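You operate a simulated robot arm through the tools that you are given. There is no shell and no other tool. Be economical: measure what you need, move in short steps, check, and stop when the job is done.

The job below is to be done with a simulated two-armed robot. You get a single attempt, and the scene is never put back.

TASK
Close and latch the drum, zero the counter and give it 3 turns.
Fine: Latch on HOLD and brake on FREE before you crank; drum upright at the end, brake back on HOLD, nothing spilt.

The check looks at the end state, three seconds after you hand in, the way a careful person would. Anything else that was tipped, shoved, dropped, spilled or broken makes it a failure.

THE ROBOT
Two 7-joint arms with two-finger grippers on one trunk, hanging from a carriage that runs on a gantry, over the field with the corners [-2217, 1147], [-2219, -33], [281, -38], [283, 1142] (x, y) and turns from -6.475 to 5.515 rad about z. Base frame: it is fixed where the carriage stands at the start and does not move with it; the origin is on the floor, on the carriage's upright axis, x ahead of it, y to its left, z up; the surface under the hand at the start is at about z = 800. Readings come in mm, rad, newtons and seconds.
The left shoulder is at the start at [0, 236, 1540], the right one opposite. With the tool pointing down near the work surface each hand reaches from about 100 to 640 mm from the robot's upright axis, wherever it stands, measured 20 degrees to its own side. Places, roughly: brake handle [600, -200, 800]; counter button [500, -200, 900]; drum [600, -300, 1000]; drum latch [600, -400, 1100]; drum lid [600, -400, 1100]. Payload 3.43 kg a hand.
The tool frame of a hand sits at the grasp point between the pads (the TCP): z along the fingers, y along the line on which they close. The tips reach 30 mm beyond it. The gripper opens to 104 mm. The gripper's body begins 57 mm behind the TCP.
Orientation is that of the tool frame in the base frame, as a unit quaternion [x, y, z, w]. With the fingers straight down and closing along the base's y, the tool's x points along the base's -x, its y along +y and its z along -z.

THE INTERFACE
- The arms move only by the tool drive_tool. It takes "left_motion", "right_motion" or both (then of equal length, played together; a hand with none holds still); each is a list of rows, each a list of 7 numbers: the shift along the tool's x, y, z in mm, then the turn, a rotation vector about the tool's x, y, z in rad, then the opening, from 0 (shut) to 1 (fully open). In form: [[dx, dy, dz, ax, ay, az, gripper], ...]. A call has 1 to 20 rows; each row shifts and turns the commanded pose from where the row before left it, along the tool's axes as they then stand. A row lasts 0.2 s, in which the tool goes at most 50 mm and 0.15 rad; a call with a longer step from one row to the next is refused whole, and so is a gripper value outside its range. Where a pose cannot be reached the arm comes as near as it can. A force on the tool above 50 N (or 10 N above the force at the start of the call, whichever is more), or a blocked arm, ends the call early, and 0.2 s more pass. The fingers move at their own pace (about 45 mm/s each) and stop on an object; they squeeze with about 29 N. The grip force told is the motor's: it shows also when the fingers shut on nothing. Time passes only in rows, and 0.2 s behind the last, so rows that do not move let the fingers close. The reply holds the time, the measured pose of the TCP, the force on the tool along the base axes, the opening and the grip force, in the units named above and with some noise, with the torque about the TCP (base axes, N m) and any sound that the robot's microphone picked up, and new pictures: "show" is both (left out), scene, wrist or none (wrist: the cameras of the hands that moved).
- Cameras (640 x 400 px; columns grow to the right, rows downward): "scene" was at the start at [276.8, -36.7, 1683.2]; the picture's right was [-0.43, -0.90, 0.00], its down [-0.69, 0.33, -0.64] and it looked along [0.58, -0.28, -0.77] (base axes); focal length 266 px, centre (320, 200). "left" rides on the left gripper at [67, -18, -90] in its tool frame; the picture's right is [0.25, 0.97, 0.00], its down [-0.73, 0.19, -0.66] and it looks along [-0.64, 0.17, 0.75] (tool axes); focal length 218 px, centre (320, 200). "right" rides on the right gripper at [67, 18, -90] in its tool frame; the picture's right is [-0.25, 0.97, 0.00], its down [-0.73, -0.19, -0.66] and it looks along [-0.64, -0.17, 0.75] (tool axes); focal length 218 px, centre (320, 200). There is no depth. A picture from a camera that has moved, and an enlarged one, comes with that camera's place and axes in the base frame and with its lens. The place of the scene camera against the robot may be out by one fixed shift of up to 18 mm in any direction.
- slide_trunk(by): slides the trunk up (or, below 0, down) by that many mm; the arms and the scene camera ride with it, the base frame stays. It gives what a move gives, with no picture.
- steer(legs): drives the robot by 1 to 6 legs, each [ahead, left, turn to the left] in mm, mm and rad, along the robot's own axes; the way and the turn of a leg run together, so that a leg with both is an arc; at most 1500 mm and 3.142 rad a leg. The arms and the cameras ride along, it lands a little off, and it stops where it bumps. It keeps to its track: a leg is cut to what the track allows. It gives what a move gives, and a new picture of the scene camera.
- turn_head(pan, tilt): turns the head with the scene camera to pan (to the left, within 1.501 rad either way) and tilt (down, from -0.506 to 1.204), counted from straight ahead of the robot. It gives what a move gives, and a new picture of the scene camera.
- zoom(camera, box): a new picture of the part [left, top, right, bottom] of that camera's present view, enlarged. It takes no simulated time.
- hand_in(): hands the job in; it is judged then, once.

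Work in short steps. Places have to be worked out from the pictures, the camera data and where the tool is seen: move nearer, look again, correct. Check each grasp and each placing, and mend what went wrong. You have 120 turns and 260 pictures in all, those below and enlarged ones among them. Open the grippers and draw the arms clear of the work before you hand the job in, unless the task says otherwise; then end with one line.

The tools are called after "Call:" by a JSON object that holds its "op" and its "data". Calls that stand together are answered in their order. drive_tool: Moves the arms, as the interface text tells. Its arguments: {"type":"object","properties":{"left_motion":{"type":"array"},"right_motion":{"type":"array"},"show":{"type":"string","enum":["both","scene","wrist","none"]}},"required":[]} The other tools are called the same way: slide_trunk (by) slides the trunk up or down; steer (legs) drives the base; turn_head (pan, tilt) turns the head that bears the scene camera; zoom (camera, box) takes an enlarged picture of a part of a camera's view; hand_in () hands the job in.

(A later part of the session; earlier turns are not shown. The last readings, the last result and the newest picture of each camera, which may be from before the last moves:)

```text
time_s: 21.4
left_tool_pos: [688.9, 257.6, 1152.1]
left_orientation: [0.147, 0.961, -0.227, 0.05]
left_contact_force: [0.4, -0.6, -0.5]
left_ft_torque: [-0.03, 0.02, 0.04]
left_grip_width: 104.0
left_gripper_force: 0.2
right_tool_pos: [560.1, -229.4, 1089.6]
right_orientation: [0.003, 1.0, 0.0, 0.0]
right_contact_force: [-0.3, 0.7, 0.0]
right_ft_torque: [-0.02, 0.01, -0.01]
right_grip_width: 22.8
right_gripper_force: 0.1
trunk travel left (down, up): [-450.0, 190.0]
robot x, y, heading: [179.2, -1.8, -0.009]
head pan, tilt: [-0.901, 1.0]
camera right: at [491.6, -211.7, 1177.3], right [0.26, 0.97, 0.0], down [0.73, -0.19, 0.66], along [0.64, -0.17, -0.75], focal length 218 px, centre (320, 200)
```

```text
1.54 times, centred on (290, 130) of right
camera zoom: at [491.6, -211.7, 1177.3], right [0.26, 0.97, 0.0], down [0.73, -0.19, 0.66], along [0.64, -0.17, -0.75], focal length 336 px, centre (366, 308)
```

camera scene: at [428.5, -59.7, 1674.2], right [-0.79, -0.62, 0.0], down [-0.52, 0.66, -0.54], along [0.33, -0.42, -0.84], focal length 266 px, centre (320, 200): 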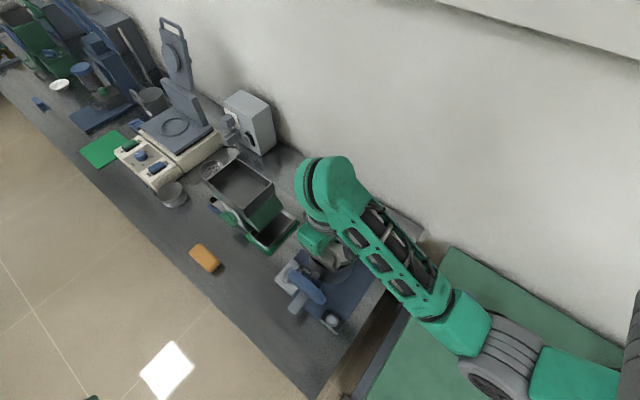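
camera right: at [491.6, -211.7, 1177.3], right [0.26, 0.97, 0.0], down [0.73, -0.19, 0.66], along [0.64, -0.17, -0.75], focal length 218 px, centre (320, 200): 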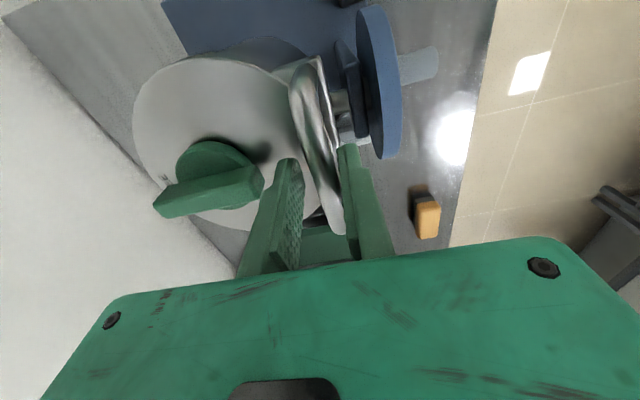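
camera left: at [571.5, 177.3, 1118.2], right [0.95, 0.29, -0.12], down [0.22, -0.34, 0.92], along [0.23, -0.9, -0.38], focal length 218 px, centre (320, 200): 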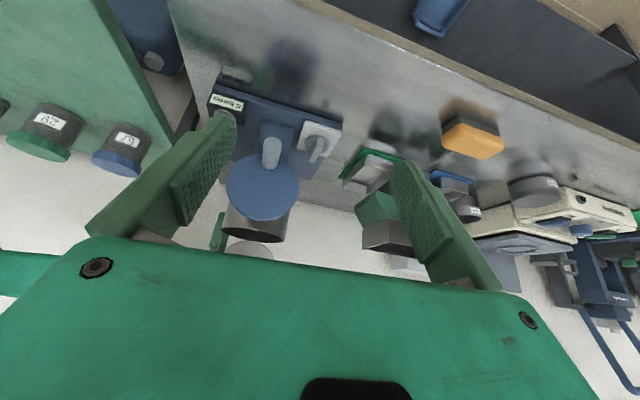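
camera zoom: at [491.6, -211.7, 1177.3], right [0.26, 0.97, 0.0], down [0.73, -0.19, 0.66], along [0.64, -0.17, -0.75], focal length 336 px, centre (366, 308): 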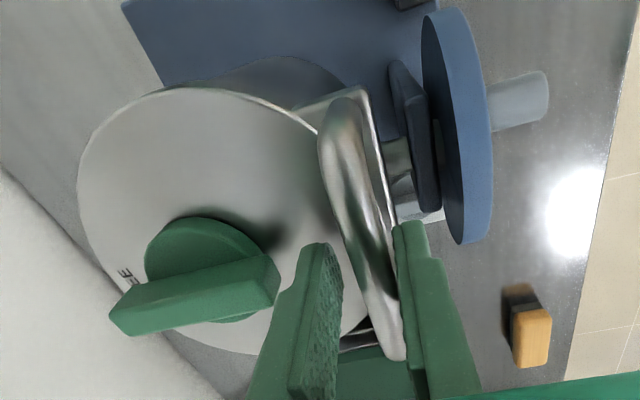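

The force is gone; the lid seems to rest on the rim. I raise the hand straight up and look from above to read the latch labels.

Call:
{"op": "drive_tool", "data": {"right_motion": [[0, -2, -20, 0, 0, 0, 0.22], [0, 0, -30, 0, 0, 0, 0.22], [0, 0, -30, 0, 0, 0, 0.22], [10, 0, -30, 0, 0, 0, 0.22], [20, 0, -10, 0, 0, 0, 0.22], [20, 0, 0, 0, 0, 0, 0.22]]}}

Call:
{"op": "zoom", "data": {"camera": "right", "box": [120, 0, 420, 200]}}

Call:
{"op": "zoom", "data": {"camera": "scene", "box": [270, 200, 390, 340]}}

```text
time_s: 22.8
left_tool_pos: [688.0, 258.0, 1152.5]
left_orientation: [0.148, 0.961, -0.228, 0.049]
left_contact_force: [-0.3, -0.7, -0.3]
left_ft_torque: [-0.04, 0.0, 0.0]
left_grip_width: 104.1
left_gripper_force: 0.1
right_tool_pos: [517.2, -232.5, 1173.6]
right_orientation: [0.003, 1.0, 0.0, 0.001]
right_contact_force: [0.1, -0.7, 0.3]
right_ft_torque: [0.04, -0.02, 0.02]
right_grip_width: 22.8
right_gripper_force: 0.1
right hand out of reach, approached as far as the arm can: row 4, 5
trunk travel left (down, up): [-450.0, 190.0]
robot x, y, heading: [179.5, -1.7, -0.004]
head pan, tilt: [-0.901, 1.0]
camera scene: at [428.4, -59.9, 1674.2], right [-0.79, -0.62, 0.0], down [-0.52, 0.66, -0.54], along [0.33, -0.43, -0.84], focal length 266 px, centre (320, 200)
camera right: at [448.8, -214.4, 1264.2], right [0.26, 0.97, 0.0], down [0.73, -0.19, 0.66], along [0.64, -0.17, -0.75], focal length 218 px, centre (320, 200)
```

scene: 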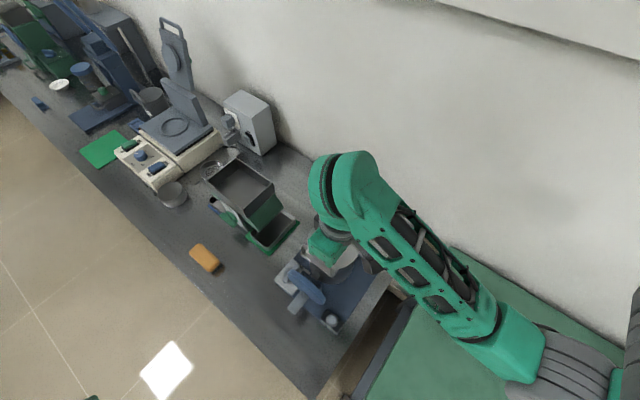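
right: 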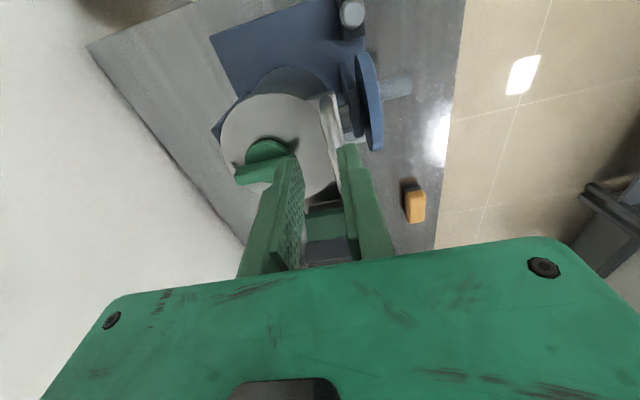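

```text
2.00 times, centred on (270, 100) of right
camera zoom: at [448.8, -214.4, 1264.2], right [0.26, 0.97, 0.0], down [0.73, -0.19, 0.66], along [0.64, -0.17, -0.75], focal length 436 px, centre (420, 400)
```

zoom: 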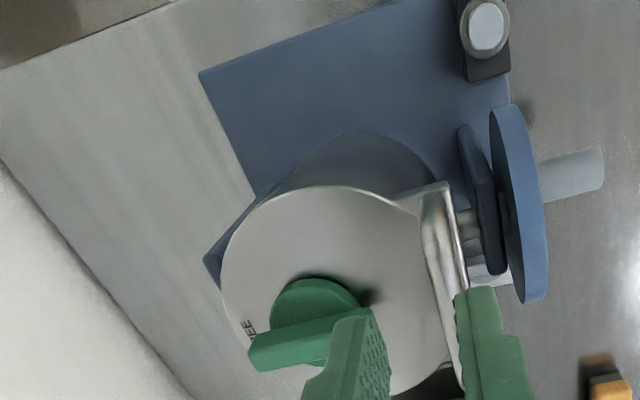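

```text
2.86 times, centred on (330, 270) of scene
camera zoom: at [428.4, -59.9, 1674.2], right [-0.79, -0.62, 0.0], down [-0.52, 0.66, -0.54], along [0.33, -0.43, -0.84], focal length 760 px, centre (291, 0)
```

zoom: 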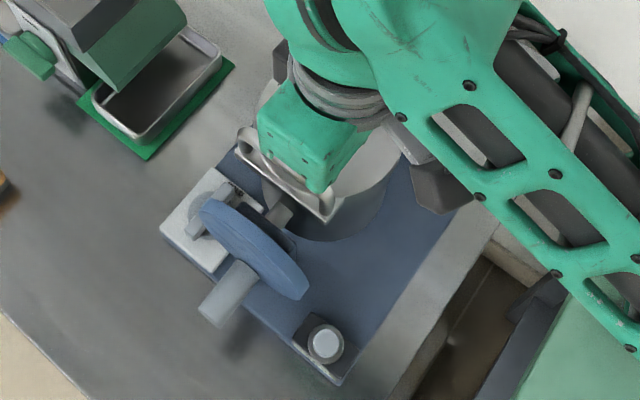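

The lever now covers "FREE"-like letters on the -y side. I slide the trunk up for clearance to get an unobstructed view of lid and brake.

Call:
{"op": "slide_trunk", "data": {"by": 120}}

Call:
{"op": "drive_tool", "data": {"right_motion": [[30, -15, 0, 0, 0, 0, 0.6], [30, -15, 0, 0, 0, 0, 0.6], [30, -15, 0, 0, 0, 0, 1], [30, -15, 0, 0, 0, 0, 1]]}}

Call:
{"op": "zoom", "data": {"camera": "right", "box": [220, 60, 460, 240]}}

Call:
{"op": "zoom", "data": {"camera": "scene", "box": [270, 190, 390, 330]}}

```text
time_s: 24.3
left_tool_pos: [687.8, 258.9, 1271.5]
left_orientation: [0.148, 0.961, -0.228, 0.049]
left_contact_force: [-0.9, -0.2, 0.2]
left_ft_torque: [0.01, -0.03, 0.05]
left_grip_width: 103.9
left_gripper_force: 0.1
right_tool_pos: [517.8, -232.1, 1295.4]
right_orientation: [0.003, 1.0, 0.0, 0.002]
right_contact_force: [-1.1, 0.1, 0.4]
right_ft_torque: [0.01, -0.01, 0.0]
right_grip_width: 23.1
right_gripper_force: 0.0
trunk travel left (down, up): [-570.0, 70.0]
robot x, y, heading: [179.5, -2.0, -0.008]
head pan, tilt: [-0.901, 1.0]
```

```text
time_s: 25.3
left_tool_pos: [687.3, 258.3, 1271.4]
left_orientation: [0.148, 0.961, -0.228, 0.049]
left_contact_force: [0.1, -0.5, 0.1]
left_ft_torque: [0.02, -0.02, -0.01]
left_grip_width: 104.0
left_gripper_force: 0.0
right_tool_pos: [413.8, -293.8, 1263.9]
right_orientation: [0.002, 1.0, -0.001, 0.003]
right_contact_force: [-0.5, -0.1, -0.2]
right_ft_torque: [0.04, 0.03, 0.01]
right_grip_width: 104.0
right_gripper_force: 0.0
right hand out of reach, approached as far as the arm can: row 2, 3, 4
trunk travel left (down, up): [-570.0, 70.0]
robot x, y, heading: [178.9, 1.6, -0.005]
head pan, tilt: [-0.901, 1.0]
camera scene: at [428.5, -59.8, 1794.2], right [-0.79, -0.62, 0.0], down [-0.52, 0.66, -0.54], along [0.33, -0.43, -0.84], focal length 266 px, centre (320, 200)
camera right: at [343.6, -276.0, 1352.1], right [0.26, 0.97, 0.0], down [0.72, -0.19, 0.66], along [0.64, -0.17, -0.75], focal length 218 px, centre (320, 200)
```

scene: 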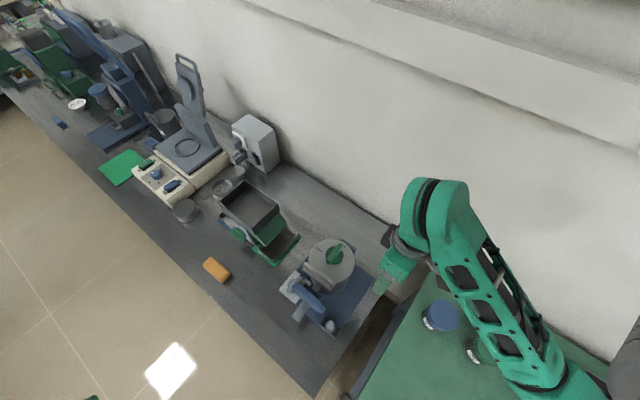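
right: 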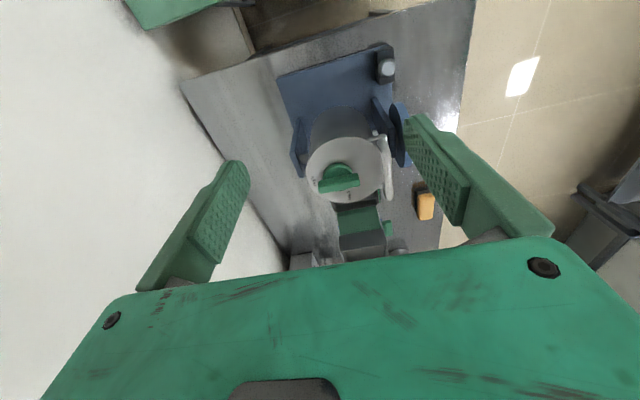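

```text
2.22 times, centred on (340, 150) of right
camera zoom: at [343.6, -276.0, 1352.1], right [0.26, 0.97, 0.0], down [0.72, -0.19, 0.66], along [0.64, -0.17, -0.75], focal length 485 px, centre (276, 311)
```

zoom: 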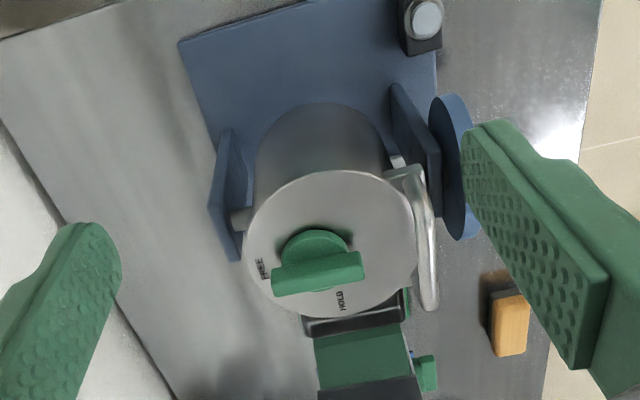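

```text
2.86 times, centred on (330, 260) of scene
camera zoom: at [428.5, -59.8, 1794.2], right [-0.79, -0.62, 0.0], down [-0.52, 0.66, -0.54], along [0.33, -0.43, -0.84], focal length 760 px, centre (291, 29)
```

zoom: 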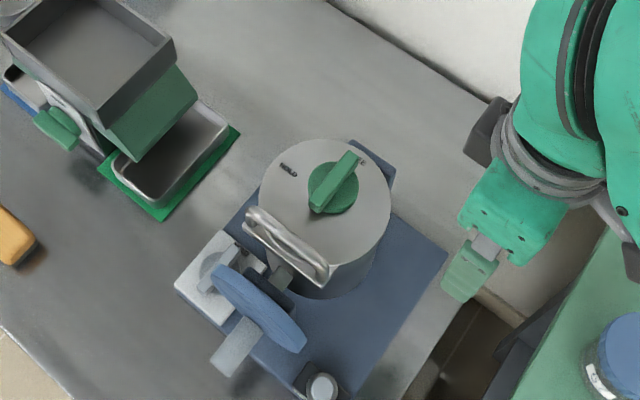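

Now it's clear: pointer is on FREE (toward -y); HOLD is toward +x, so the latch needs a 90° counter-clockwise turn (from above). The knob centre is at about [551, -300, 1050+]. I go above it and yaw the hand right 90° so the fingers straddle the lever.

Call:
{"op": "drive_tool", "data": {"right_motion": [[-35, 0, 15, 0, 0, 0, 0.6], [-35, -1, 15, 0, 0, 0, 0.6], [-35, -2, 15, 0, 0, 0, 0.6], [-32, -2, 15, 0, 0, 0, 0.6], [0, 0, 0, 0, 0, 0.15, 0.6], [0, 0, 0, 0, 0, 0.15, 0.6], [0, 0, 0, 0, 0, 0.15, 0.6], [0, 0, 0, 0, 0, 0.15, 0.6], [0, 0, 0, 0, 0, 0.15, 0.6], [0, 0, 0, 0, 0, 0.15, 0.6], [0, 0, 0, 0, 0, 0.15, 0.6], [0, 0, 0, 0, 0, 0.15, 0.6], [0, 0, 0, 0, 0, 0.15, 0.6], [0, 0, 0, 0, 0, 0.15, 0.6], [0, 0, 0, 0, 0, 0.07, 0.6]]}}

Call:
{"op": "zoom", "data": {"camera": "right", "box": [200, 0, 440, 200]}}

```text
time_s: 28.5
left_tool_pos: [688.2, 258.1, 1273.2]
left_orientation: [0.147, 0.962, -0.227, 0.049]
left_contact_force: [0.1, 0.0, -0.9]
left_ft_torque: [0.0, -0.01, 0.01]
left_grip_width: 103.9
left_gripper_force: 0.0
right_tool_pos: [521.3, -385.5, 1204.4]
right_orientation: [0.706, 0.708, 0.002, 0.001]
right_contact_force: [0.2, -0.6, -0.2]
right_ft_torque: [0.01, -0.03, 0.0]
right_grip_width: 62.4
right_gripper_force: 0.1
right hand out of reach, approached as far as the arm can: row 13, 14, 15
trunk travel left (down, up): [-570.0, 70.0]
robot x, y, heading: [176.6, -0.8, -0.007]
head pan, tilt: [-0.901, 1.0]
camera scene: at [428.5, -59.9, 1794.2], right [-0.79, -0.62, 0.0], down [-0.52, 0.66, -0.54], along [0.33, -0.43, -0.84], focal length 266 px, centre (320, 200)
camera right: at [537.3, -317.3, 1292.3], right [0.97, -0.25, 0.0], down [-0.19, -0.73, 0.66], along [-0.16, -0.64, -0.75], focal length 218 px, centre (320, 200)
```

scene: 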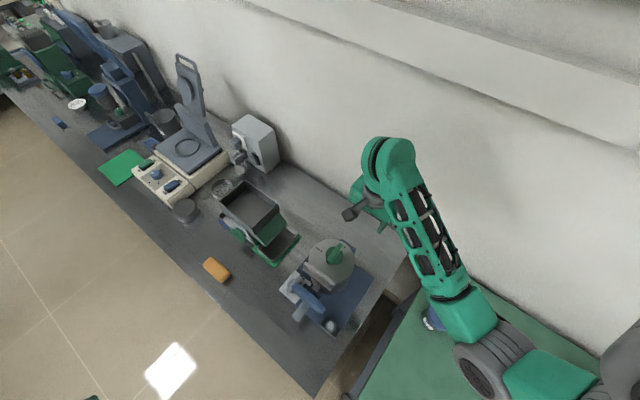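
right: 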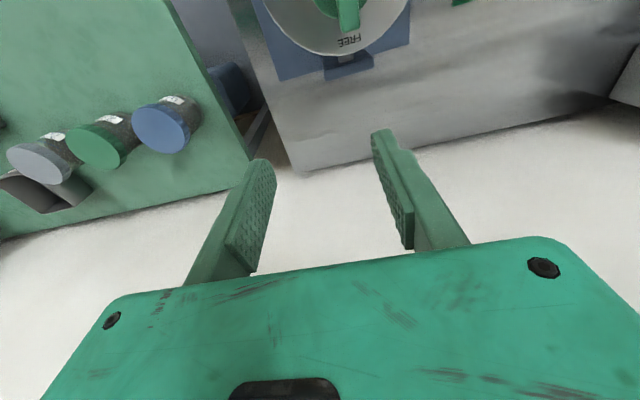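

```text
2.00 times, centred on (320, 100) of right
camera zoom: at [537.3, -317.3, 1292.3], right [0.97, -0.25, 0.0], down [-0.19, -0.73, 0.66], along [-0.16, -0.64, -0.75], focal length 436 px, centre (320, 400)
```

zoom: 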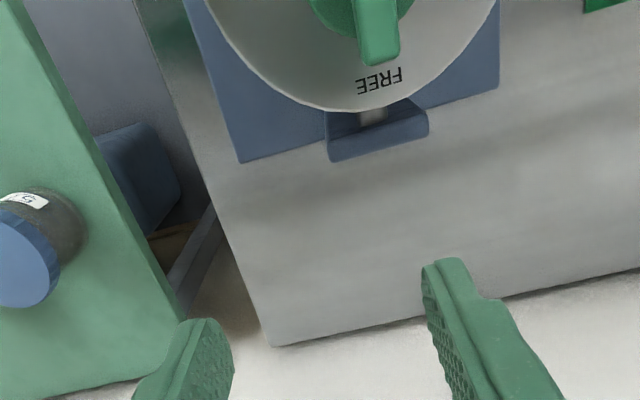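

The yaw puts the wrist at its limit from this stance. I draw both hands in and turn the robot right about 0.7 rad, so the drum lies straight ahead.

Call:
{"op": "drive_tool", "data": {"right_motion": [[0, 0, -5, 0, 0, -0.15, 0.6], [0, 0, -5, 0, 0, -0.15, 0.6], [0, 0, 0, 0, 0, -0.15, 0.6], [0, 0, 0, 0, 0, -0.15, 0.6], [0, 0, 0, 0, 0, -0.15, 0.6], [0, 0, 0, 0, 0, -0.15, 0.6], [0, 0, 0, 0, 0, -0.15, 0.6], [0, 0, 0, 0, 0, -0.15, 0.6], [0, 0, 0, 0, 0, -0.15, 0.6], [0, 0, 0, 0, 0, -0.15, 0.6], [25, 25, 0, 0, 0, -0.07, 0.6], [25, 25, 0, 0, 0, 0, 0.6], [25, 25, 0, 0, 0, 0, 0.6]], "left_motion": [[20, 0, -5, 0, 0, 0, 1], [20, 0, -5, 0, 0, 0, 1], [20, 0, 0, 0, 0, 0, 1], [20, 0, 0, 0, 0, 0, 1], [20, 0, 0, 0, 0, 0, 1], [20, 10, 0, 0, 0, 0, 1], [20, 10, 0, 0, 0, 0, 1], [0, 10, 0, 0, 0, 0, 1], [0, 10, 0, 0, 0, 0, 1], [0, 10, 0, 0, 0, 0, 1], [0, 10, 0, 0, 0, 0, 1], [0, 10, 0, 0, 0, 0, 1], [0, 10, 0, 0, 0, 0, 1]], "show": "none"}}

Call:
{"op": "steer", "data": {"legs": [[0, 0, -0.65]]}}

Call:
{"op": "turn_head", "data": {"pan": -0.25, "tilt": 1.0}}

```text
time_s: 31.3
left_tool_pos: [579.1, 367.6, 1224.5]
left_orientation: [0.149, 0.961, -0.228, 0.05]
left_contact_force: [0.3, 0.1, -0.1]
left_ft_torque: [0.0, 0.01, 0.0]
left_grip_width: 103.9
left_gripper_force: 0.0
right_tool_pos: [449.7, -306.2, 1213.9]
right_orientation: [0.003, 1.0, 0.0, 0.002]
right_contact_force: [-0.3, 0.3, 1.1]
right_ft_torque: [0.0, 0.0, -0.01]
right_grip_width: 62.5
right_gripper_force: 0.1
trunk travel left (down, up): [-570.0, 70.0]
robot x, y, heading: [179.2, 0.3, -0.007]
head pan, tilt: [-0.901, 1.0]
```

```text
time_s: 33.5
left_tool_pos: [718.1, 48.7, 1224.1]
left_orientation: [0.447, 0.864, -0.231, -0.026]
left_contact_force: [-0.4, 0.0, 0.4]
left_ft_torque: [0.07, 0.02, -0.01]
left_grip_width: 104.1
left_gripper_force: 0.1
right_tool_pos: [208.6, -409.9, 1213.9]
right_orientation: [0.322, 0.947, -0.001, 0.002]
right_contact_force: [-0.4, 0.5, -0.1]
right_ft_torque: [-0.05, 0.04, -0.03]
right_grip_width: 62.6
right_gripper_force: 0.0
trunk travel left (down, up): [-570.0, 70.0]
robot x, y, heading: [176.6, -2.5, -0.657]
head pan, tilt: [-0.901, 1.0]
camera scene: at [345.0, -195.6, 1794.2], right [-1.0, -0.01, 0.0], down [-0.01, 0.84, -0.54], along [0.01, -0.54, -0.84], focal length 266 px, centre (320, 200)
```

scene: 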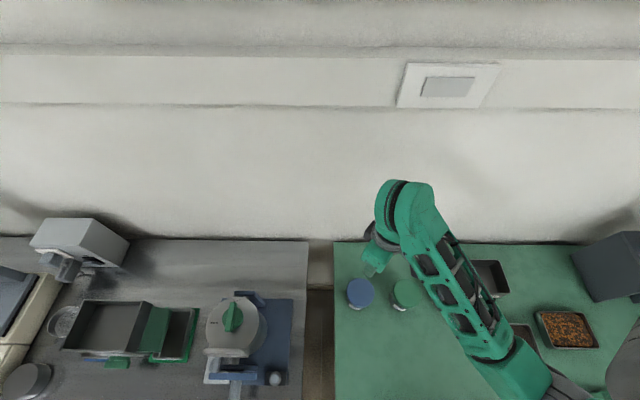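

```text
time_s: 34.5
left_tool_pos: [719.5, 48.7, 1224.2]
left_orientation: [0.448, 0.863, -0.231, -0.027]
left_contact_force: [-0.6, -0.6, -0.3]
left_ft_torque: [-0.02, -0.04, -0.01]
left_grip_width: 104.0
left_gripper_force: 0.0
right_tool_pos: [208.9, -407.9, 1213.8]
right_orientation: [0.322, 0.947, 0.0, 0.002]
right_contact_force: [0.0, -0.4, -0.7]
right_ft_torque: [0.0, -0.03, 0.02]
right_grip_width: 62.5
right_gripper_force: 0.0
trunk travel left (down, up): [-570.0, 70.0]
robot x, y, heading: [178.7, 0.5, -0.66]
head pan, tilt: [-0.25, 1.0]
camera scene: at [387.0, -180.8, 1794.2], right [-0.79, -0.62, 0.0], down [-0.52, 0.66, -0.54], along [0.33, -0.43, -0.84], focal length 266 px, centre (320, 200)
```

scene: 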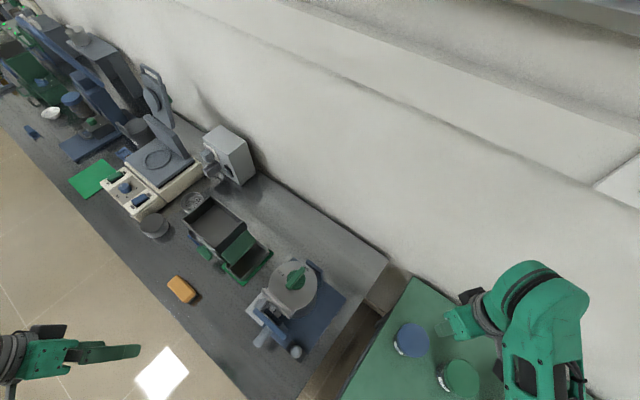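

I zoom on the unobstructed machine from this view.

Call:
{"op": "zoom", "data": {"camera": "scene", "box": [235, 250, 345, 370]}}

Call:
{"op": "zoom", "data": {"camera": "scene", "box": [240, 280, 290, 330]}}

```text
3.33 times, centred on (290, 310) of scene
camera zoom: at [387.0, -180.8, 1794.2], right [-0.79, -0.62, 0.0], down [-0.52, 0.66, -0.54], along [0.33, -0.43, -0.84], focal length 887 px, centre (420, -167)
```

zoom: 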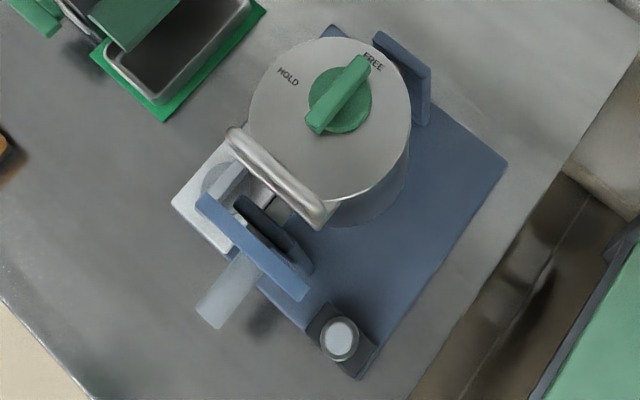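

```text
8.00 times, centred on (265, 305) of scene
camera zoom: at [387.0, -180.8, 1794.2], right [-0.79, -0.62, 0.0], down [-0.52, 0.66, -0.54], along [0.33, -0.43, -0.84], focal length 2129 px, centre (760, -640)
```

zoom: 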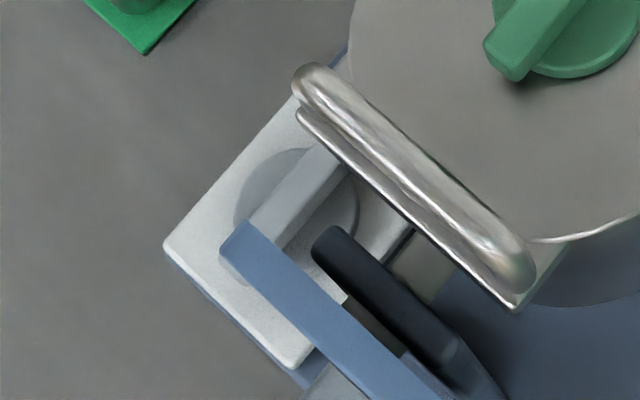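

Brake lever lies along y near the brake's centre, partly under the wheel. Now the latch: I move the right hand over the knob and yaw to -90°.

Call:
{"op": "drive_tool", "data": {"right_motion": [[-25.75, 37, 0, 0, 0, 0, 0.6], [-25.75, 37, 0, 0, 0, 0, 0.6], [-25.75, 37, 0, 0, 0, 0, 0.6], [-25.75, 37, 0, 0, 0, 0, 0.6], [-25.75, 37, 0, 0, 0, 0, 0.6], [-25.75, 37, 0, 0, 0, 0, 0.6], [-25.75, 37, 0, 0, 0, 0, 0.6], [-25.75, 37, 0, 0, 0, 0, 0.6], [0, 0, 0, 0, 0, 0.15, 0.6], [0, 0, 0, 0, 0, 0.15, 0.6], [0, 0, 0, 0, 0, 0.15, 0.6], [0, 0, 0, 0, 0, 0.15, 0.6], [0, 0, 0, 0, 0, 0.15, 0.6], [0, 0, 0, 0, 0, 0.15, 0.6], [0, 0, 20, 0, 0, 0.014, 0.6]]}}

Call:
{"op": "zoom", "data": {"camera": "right", "box": [200, 0, 440, 200]}}

```text
time_s: 37.7
left_tool_pos: [719.2, 49.2, 1224.6]
left_orientation: [0.448, 0.863, -0.231, -0.027]
left_contact_force: [-0.1, -1.1, -0.3]
left_ft_torque: [-0.01, -0.01, -0.01]
left_grip_width: 103.9
left_gripper_force: 0.0
right_tool_pos: [549.7, -311.1, 1214.4]
right_orientation: [0.644, 0.765, 0.0, 0.002]
right_contact_force: [0.2, 0.1, 0.3]
right_ft_torque: [-0.02, 0.0, 0.04]
right_grip_width: 62.5
right_gripper_force: 0.1
right hand out of reach, approached as far as the arm can: row 13, 14, 15
trunk travel left (down, up): [-570.0, 70.0]
robot x, y, heading: [177.1, -0.2, -0.654]
head pan, tilt: [-0.25, 1.0]
camera scene: at [387.0, -180.8, 1794.2], right [-0.79, -0.62, 0.0], down [-0.52, 0.66, -0.54], along [0.33, -0.42, -0.84], focal length 266 px, centre (320, 200)
camera right: at [554.4, -241.9, 1303.9], right [1.0, -0.08, 0.0], down [-0.07, -0.75, 0.66], along [-0.05, -0.66, -0.75], focal length 218 px, centre (320, 200)
```

scene: 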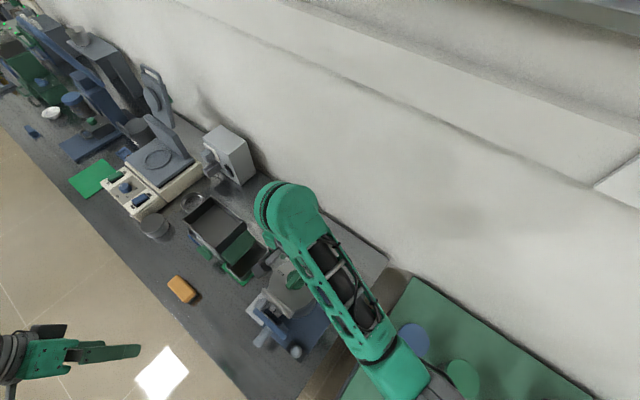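
right: 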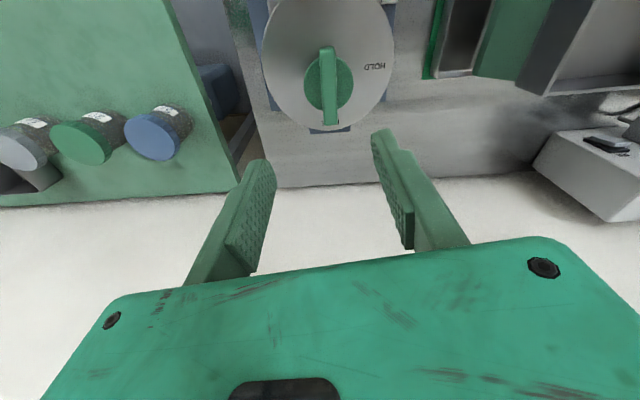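

```text
2.00 times, centred on (320, 100) of right
camera zoom: at [554.4, -241.9, 1303.9], right [1.0, -0.08, 0.0], down [-0.07, -0.75, 0.66], along [-0.05, -0.66, -0.75], focal length 436 px, centre (320, 400)
```

zoom: 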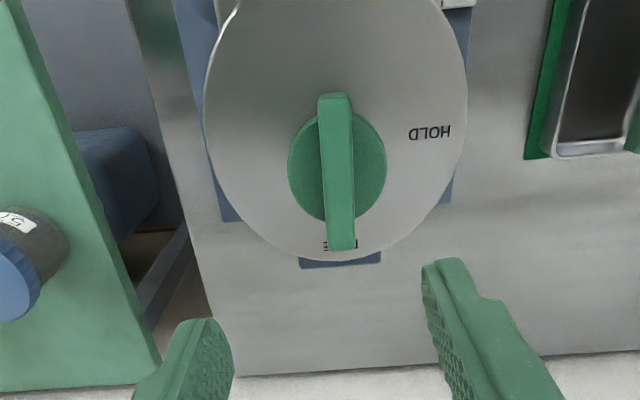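

The lever is along y from y≈-268 to -333 at x≈560, knob centre about [560, -301]. I descend partway while completing the yaw and centring, to see whether the arm's limit relaxes lower.

Call:
{"op": "drive_tool", "data": {"right_motion": [[4, 6, 30, 0, 0, 0, 0.6], [4, 5, 30, 0, 0, 0, 0.6], [0, 0, 20, 0, 0, 0.08, 0.5], [0, 0, 0, 0, 0, 0.08, 0.5]], "show": "wrist"}}

```text
time_s: 38.7
left_tool_pos: [719.7, 49.3, 1225.2]
left_orientation: [0.447, 0.864, -0.231, -0.026]
left_contact_force: [-0.7, 0.5, 0.1]
left_ft_torque: [-0.02, 0.01, 0.0]
left_grip_width: 103.9
left_gripper_force: 0.0
right_tool_pos: [523.2, -344.7, 1207.5]
right_orientation: [0.673, 0.74, -0.001, 0.002]
right_contact_force: [-0.5, -0.2, 0.2]
right_ft_torque: [0.01, 0.0, 0.0]
right_grip_width: 52.0
right_gripper_force: 0.1
right hand out of reach, approached as far as the arm can: row 1, 2, 3, 4
trunk travel left (down, up): [-570.0, 70.0]
robot x, y, heading: [179.3, 1.9, -0.659]
head pan, tilt: [-0.25, 1.0]
camera right: at [532.4, -276.6, 1297.7], right [0.99, -0.16, 0.0], down [-0.12, -0.74, 0.66], along [-0.1, -0.65, -0.75], focal length 218 px, centre (320, 200)
```

right: 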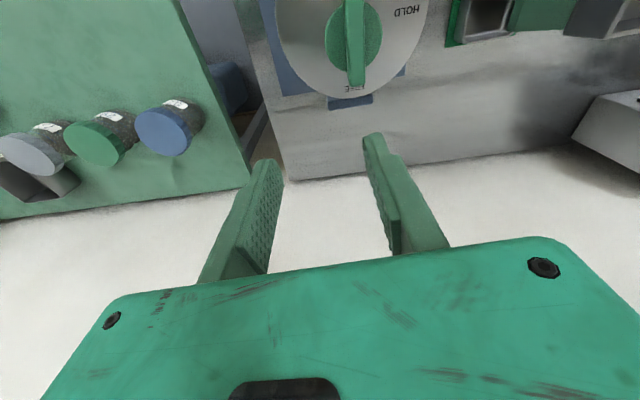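

The right arm is cramped with the drum dead ahead. I drive the robot 180 mm to its left, so that the drum lies more to the right arm's own side.

Call:
{"op": "drive_tool", "data": {"right_motion": [[0, 0, -10, 0, 0, -0.1, 0.5], [0, 0, 0, 0, 0, -0.1, 0.5]], "show": "none"}}

Call:
{"op": "steer", "data": {"legs": [[0, 180, 0]]}}

```text
time_s: 39.3
left_tool_pos: [719.3, 48.9, 1224.5]
left_orientation: [0.447, 0.864, -0.231, -0.026]
left_contact_force: [0.1, -0.4, -0.1]
left_ft_torque: [0.0, 0.01, -0.01]
left_grip_width: 104.0
left_gripper_force: 0.1
right_tool_pos: [524.4, -344.6, 1219.2]
right_orientation: [0.595, 0.804, -0.001, 0.002]
right_contact_force: [0.7, 0.7, 0.1]
right_ft_torque: [0.01, 0.0, -0.01]
right_grip_width: 52.0
right_gripper_force: 0.1
trunk travel left (down, up): [-570.0, 70.0]
robot x, y, heading: [177.0, 3.7, -0.663]
head pan, tilt: [-0.25, 1.0]
```

```text
time_s: 40.8
left_tool_pos: [821.9, 190.3, 1224.0]
left_orientation: [0.447, 0.864, -0.232, -0.026]
left_contact_force: [-0.4, 0.2, -1.0]
left_ft_torque: [0.0, -0.01, -0.01]
left_grip_width: 103.9
left_gripper_force: 0.0
right_tool_pos: [627.8, -203.9, 1220.6]
right_orientation: [0.596, 0.803, -0.002, 0.002]
right_contact_force: [0.1, 0.1, 0.0]
right_ft_torque: [0.03, 0.02, 0.05]
right_grip_width: 52.0
right_gripper_force: 0.0
trunk travel left (down, up): [-570.0, 70.0]
robot x, y, heading: [283.9, 144.5, -0.652]
head pan, tilt: [-0.25, 1.0]
camera scene: at [489.9, -39.2, 1794.2], right [-0.79, -0.62, 0.0], down [-0.52, 0.66, -0.54], along [0.33, -0.42, -0.84], focal length 266 px, centre (320, 200)
```

scene: 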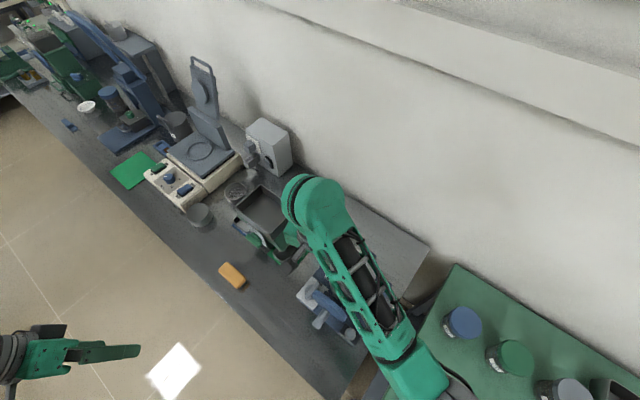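

Now move over the knob and finish the yaw, then look.

Call:
{"op": "drive_tool", "data": {"right_motion": [[-18, -23, 5, 0, 0, 0, 0.5], [-18, -23, 5, 0, 0, 0, 0.5], [-18, -23, 10, 0, 0, 0, 0.5], [-18, -24, 10, 0, 0, 0, 0.5], [0, 0, 20, 0, 0, 0.147, 0.5], [0, 0, 20, 0, 0, 0.147, 0.5]], "show": "wrist"}}

Call:
{"op": "zoom", "data": {"camera": "right", "box": [200, 0, 440, 200]}}

```text
time_s: 42.2
left_tool_pos: [822.6, 190.5, 1225.2]
left_orientation: [0.447, 0.863, -0.232, -0.027]
left_contact_force: [-0.1, -0.4, 0.4]
left_ft_torque: [0.0, 0.0, 0.02]
left_grip_width: 104.1
left_gripper_force: 0.0
right_tool_pos: [553.7, -297.6, 1163.7]
right_orientation: [0.69, 0.724, 0.0, 0.002]
right_contact_force: [0.2, -0.2, 0.2]
right_ft_torque: [0.01, 0.0, -0.03]
right_grip_width: 51.9
right_gripper_force: 0.1
right hand out of reach, approached as far as the arm can: row 6
trunk travel left (down, up): [-570.0, 70.0]
robot x, y, heading: [281.0, 142.7, -0.656]
head pan, tilt: [-0.25, 1.0]
camera right: at [567.3, -229.2, 1253.1], right [0.98, -0.2, 0.0], down [-0.16, -0.74, 0.66], along [-0.13, -0.65, -0.75], focal length 218 px, centre (320, 200)
```

right: 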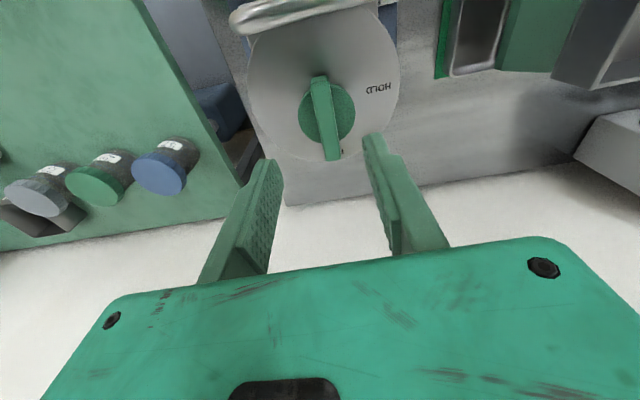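

```text
2.00 times, centred on (320, 100) of right
camera zoom: at [567.3, -229.2, 1253.1], right [0.98, -0.2, 0.0], down [-0.16, -0.74, 0.66], along [-0.13, -0.65, -0.75], focal length 436 px, centre (320, 400)
```

zoom: 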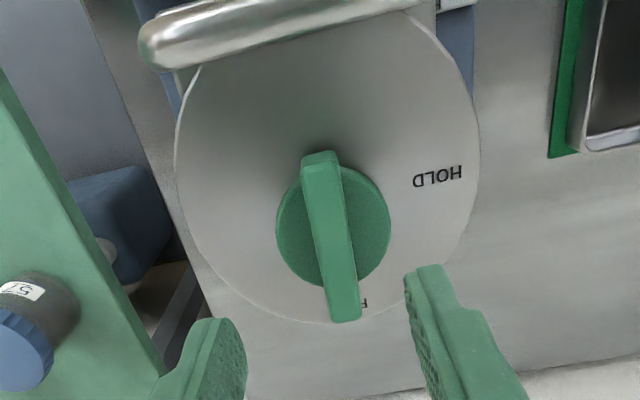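

Yaw is now -87° and the knob centre [560, -299]. I centre over it and descend to TCP z≈1090 (tips ~1060), which was free of the lid before.

Call:
{"op": "drive_tool", "data": {"right_motion": [[-2, 6, 20, 0, 0, 0.03, 0.5], [0, 0, 20, 0, 0, 0, 0.5], [0, 0, 20, 0, 0, 0, 0.5], [0, 0, 14, 0, 0, 0, 0.5]]}}

Call:
{"op": "zoom", "data": {"camera": "right", "box": [200, 40, 440, 240]}}

```text
time_s: 43.2
left_tool_pos: [822.3, 191.5, 1223.2]
left_orientation: [0.448, 0.863, -0.231, -0.026]
left_contact_force: [0.0, 0.4, -0.2]
left_ft_torque: [-0.01, -0.01, -0.05]
left_grip_width: 103.9
left_gripper_force: 0.1
right_tool_pos: [549.2, -293.6, 1159.9]
right_orientation: [0.689, 0.725, -0.001, 0.002]
right_contact_force: [0.1, -0.4, 0.9]
right_ft_torque: [-0.04, 0.03, -0.01]
right_grip_width: 51.9
right_gripper_force: 0.0
right hand out of reach, approached as far as the arm can: row 1, 2, 3, 4
trunk travel left (down, up): [-570.0, 70.0]
robot x, y, heading: [283.6, 139.0, -0.651]
head pan, tilt: [-0.25, 1.0]
camera scene: at [489.9, -39.2, 1794.2], right [-0.79, -0.62, 0.0], down [-0.52, 0.66, -0.54], along [0.33, -0.42, -0.84], focal length 266 px, centre (320, 200)
camera right: at [561.2, -225.6, 1249.2], right [0.98, -0.2, 0.0], down [-0.15, -0.74, 0.66], along [-0.13, -0.65, -0.75], focal length 218 px, centre (320, 200)
```

scene: 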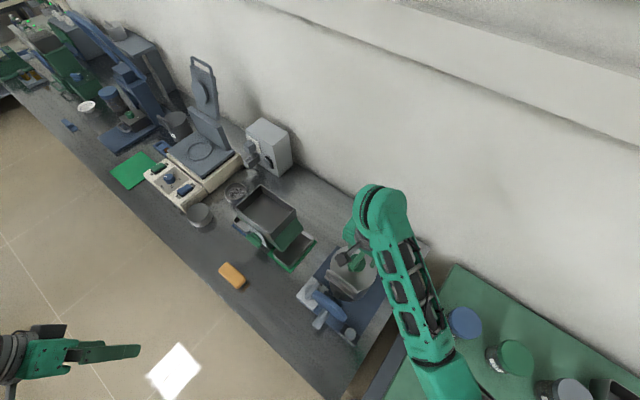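
right: 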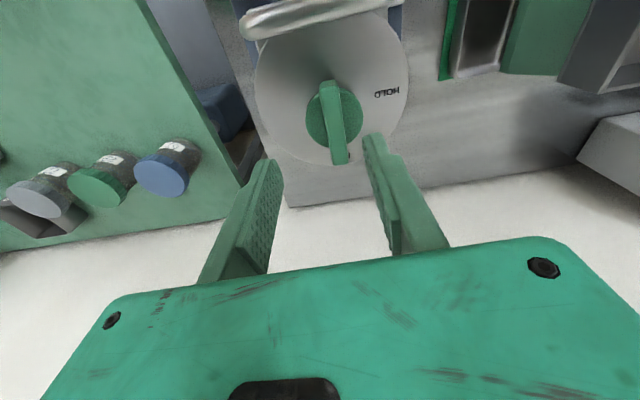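

```text
2.00 times, centred on (320, 140) of right
camera zoom: at [561.2, -225.6, 1249.2], right [0.98, -0.2, 0.0], down [-0.15, -0.74, 0.66], along [-0.13, -0.65, -0.75], focal length 436 px, centre (320, 320)
```

zoom: 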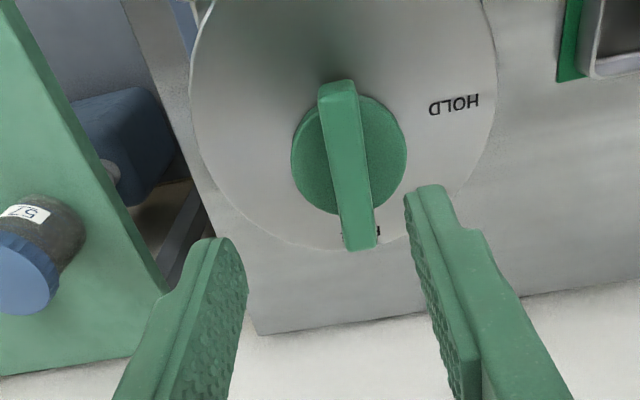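

At this yaw the arm cannot descend. Instead I grip with the hand turned back to about -55°: closing the pads will swing the lever into line in the wanted direction. First turn back and re-centre, higher.

Call:
{"op": "drive_tool", "data": {"right_motion": [[0, 0, -10, 0, 0, -0.14, 0.5], [0, 0, 0, 0, 0, -0.14, 0.5], [0, 0, 0, 0, 0, -0.14, 0.5], [0, 0, 0, 0, 0, -0.14, 0.5], [-9, 6, 0, 0, 0, 0, 0.5], [0, 0, 10, 0, 0, 0, 0.5], [0, 0, 20, 0, 0, 0, 0.5]], "show": "wrist"}}

Call:
{"op": "zoom", "data": {"camera": "right", "box": [200, 40, 440, 240]}}

```text
time_s: 44.8
left_tool_pos: [821.8, 190.9, 1225.7]
left_orientation: [0.447, 0.864, -0.232, -0.026]
left_contact_force: [0.8, -0.9, -0.2]
left_ft_torque: [-0.01, 0.02, -0.04]
left_grip_width: 104.3
left_gripper_force: 0.1
right_tool_pos: [559.8, -299.0, 1140.3]
right_orientation: [0.462, 0.887, -0.001, 0.002]
right_contact_force: [-0.4, 0.4, 0.0]
right_ft_torque: [0.01, 0.01, -0.01]
right_grip_width: 52.0
right_gripper_force: 0.0
trunk travel left (down, up): [-570.0, 70.0]
robot x, y, heading: [280.3, 136.3, -0.653]
head pan, tilt: [-0.25, 1.0]
camera right: at [533.6, -233.0, 1229.2], right [0.94, 0.35, 0.0], down [0.26, -0.7, 0.66], along [0.23, -0.62, -0.75], focal length 218 px, centre (320, 200)
```

right: 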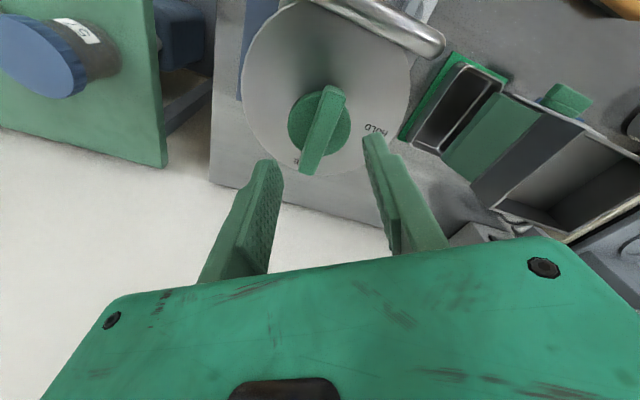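

```text
2.00 times, centred on (320, 140) of right
camera zoom: at [533.6, -233.0, 1229.2], right [0.94, 0.35, 0.0], down [0.26, -0.7, 0.66], along [0.23, -0.62, -0.75], focal length 436 px, centre (320, 320)
```

zoom: 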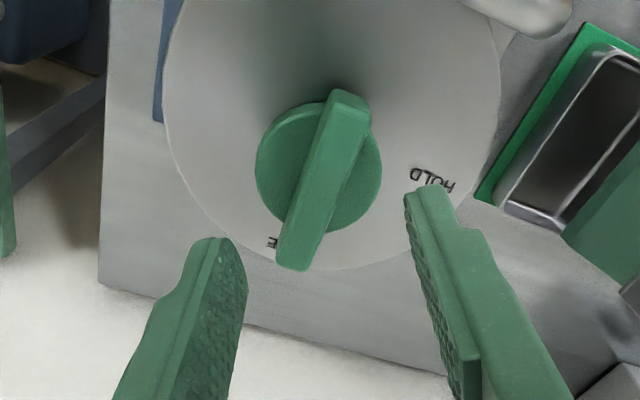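

Hand at -55°, centred. Descend to TCP z≈1088.

Call:
{"op": "drive_tool", "data": {"right_motion": [[0, 0, 20, 0, 0, 0, 0.5], [0, 0, 20, 0, 0, 0, 0.5], [0, 0, 8, 0, 0, 0, 0.5], [0, 0, 4, 0, 0, 0, 0.5]], "show": "wrist"}}

Call:
{"op": "zoom", "data": {"camera": "right", "box": [200, 60, 440, 260]}}

```text
time_s: 45.8
left_tool_pos: [821.6, 190.4, 1225.6]
left_orientation: [0.447, 0.863, -0.232, -0.025]
left_contact_force: [0.4, -0.4, 0.4]
left_ft_torque: [-0.04, 0.0, 0.0]
left_grip_width: 103.8
left_gripper_force: 0.1
right_tool_pos: [560.2, -300.1, 1089.8]
right_orientation: [0.462, 0.887, -0.001, 0.003]
right_contact_force: [-3.4, 0.8, 11.2]
right_ft_torque: [-0.07, 0.32, 0.03]
right_grip_width: 50.7
right_gripper_force: 0.1
trunk travel left (down, up): [-570.0, 70.0]
robot x, y, heading: [280.0, 143.1, -0.656]
head pan, tilt: [-0.25, 1.0]
camera right: at [533.7, -233.3, 1178.5], right [0.94, 0.35, 0.0], down [0.26, -0.7, 0.66], along [0.23, -0.62, -0.75], focal length 218 px, centre (320, 200)
```

right: 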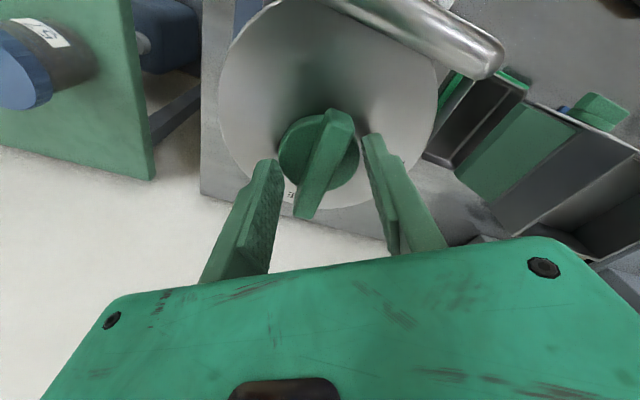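

```text
2.00 times, centred on (320, 160) of right
camera zoom: at [533.7, -233.3, 1178.5], right [0.94, 0.35, 0.0], down [0.26, -0.7, 0.66], along [0.23, -0.62, -0.75], focal length 436 px, centre (320, 280)
```

zoom: 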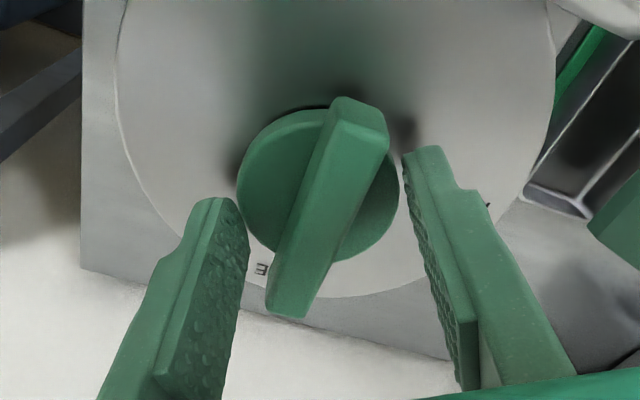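

I feel 11 N upward — tips touch the knob disc or lid. I lift 5 mm and close on the lever.

Call:
{"op": "drive_tool", "data": {"right_motion": [[0, 0, -5, 0, 0, 0, 0.5], [0, 0, 0, 0, 0, 0, 0.35], [0, 0, 0, 0, 0, 0, 0.2], [0, 0, 0, 0, 0, 0, 0.05], [0, 0, 0, 0, 0, 0, 0.05], [0, 0, 0, 0, 0, 0, 0.05]], "show": "wrist"}}

Call:
{"op": "zoom", "data": {"camera": "right", "box": [200, 60, 440, 260]}}

```text
time_s: 47.2
left_tool_pos: [821.1, 190.3, 1225.3]
left_orientation: [0.446, 0.864, -0.231, -0.026]
left_contact_force: [-0.8, 0.3, -0.1]
left_ft_torque: [-0.01, -0.01, 0.0]
left_grip_width: 104.0
left_gripper_force: 0.0
right_tool_pos: [557.4, -298.5, 1092.7]
right_orientation: [0.462, 0.887, -0.003, 0.001]
right_contact_force: [-1.7, -4.6, -6.8]
right_ft_torque: [0.14, 0.15, -0.02]
right_grip_width: 14.8
right_gripper_force: 45.2
trunk travel left (down, up): [-570.0, 70.0]
robot x, y, heading: [282.1, 139.8, -0.657]
head pan, tilt: [-0.25, 1.0]
camera right: at [532.2, -233.0, 1181.4], right [0.94, 0.35, 0.0], down [0.26, -0.7, 0.66], along [0.23, -0.62, -0.75], focal length 218 px, centre (320, 200)
```

right: 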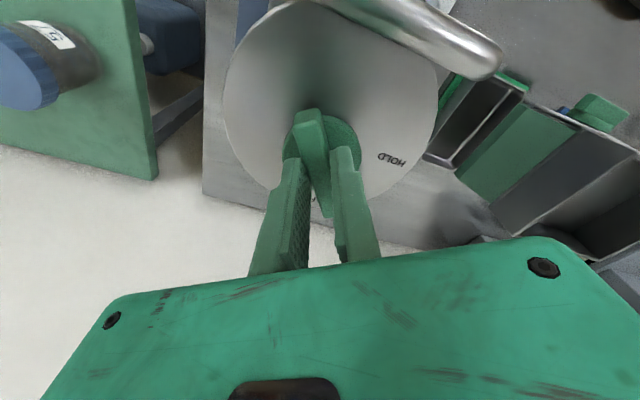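

```text
2.00 times, centred on (320, 160) of right
camera zoom: at [532.2, -233.0, 1181.4], right [0.94, 0.35, 0.0], down [0.26, -0.7, 0.66], along [0.23, -0.62, -0.75], focal length 436 px, centre (320, 280)
```

zoom: 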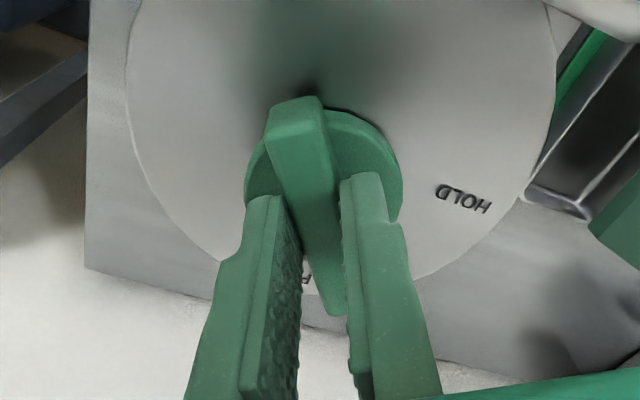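

The lever snapped into line (-55°) in the grip. Now turn counter-clockwise to yaw 0 (HOLD toward +x).

Call:
{"op": "drive_tool", "data": {"right_motion": [[0, 0, 0, 0, 0, -0.12, 0.05], [0, 0, 0, 0, 0, -0.12, 0.05], [0, 0, 0, 0, 0, -0.12, 0.05], [0, 0, 0, 0, 0, -0.12, 0.05], [0, 0, 0, 0, 0, -0.12, 0.05], [0, 0, 0, 0, 0, -0.12, 0.05], [0, 0, 0, 0, 0, -0.12, 0.05], [0, 0, 0, 0, 0, -0.12, 0.05]], "show": "wrist"}}

Call:
{"op": "zoom", "data": {"camera": "right", "box": [200, 60, 440, 260]}}

```text
time_s: 49.0
left_tool_pos: [821.5, 188.9, 1223.7]
left_orientation: [0.447, 0.863, -0.232, -0.026]
left_contact_force: [-0.1, 0.4, -0.4]
left_ft_torque: [-0.01, -0.01, -0.01]
left_grip_width: 104.0
left_gripper_force: 0.0
right_tool_pos: [557.1, -301.5, 1092.4]
right_orientation: [0.0, 1.0, -0.004, -0.001]
right_contact_force: [-1.5, -26.2, -28.5]
right_ft_torque: [-0.23, 0.09, -0.28]
right_grip_width: 14.6
right_gripper_force: 45.0
trunk travel left (down, up): [-570.0, 70.0]
robot x, y, heading: [280.8, 142.3, -0.655]
head pan, tilt: [-0.25, 1.0]
camera right: at [488.4, -283.5, 1182.3], right [0.25, 0.97, -0.01], down [0.73, -0.18, 0.66], along [0.63, -0.17, -0.75], focal length 218 px, centre (320, 200)
```

right: 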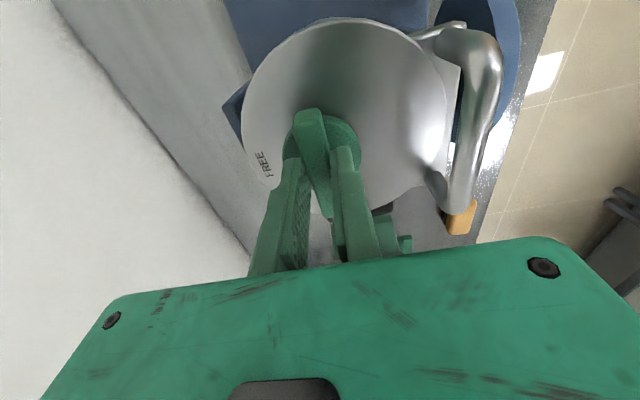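

```text
2.00 times, centred on (320, 160) of right
camera zoom: at [488.4, -283.5, 1182.3], right [0.25, 0.97, -0.01], down [0.73, -0.18, 0.66], along [0.63, -0.17, -0.75], focal length 436 px, centre (320, 280)
```

zoom: 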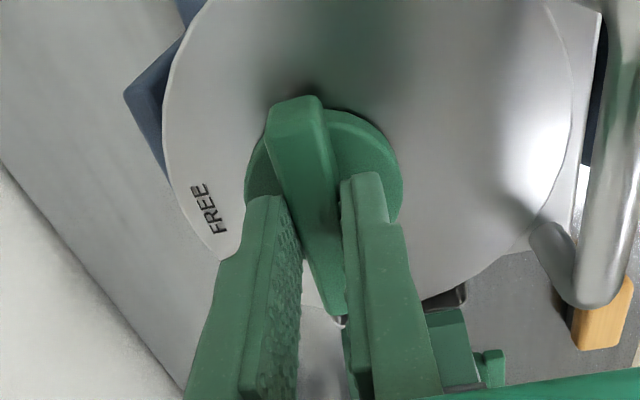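

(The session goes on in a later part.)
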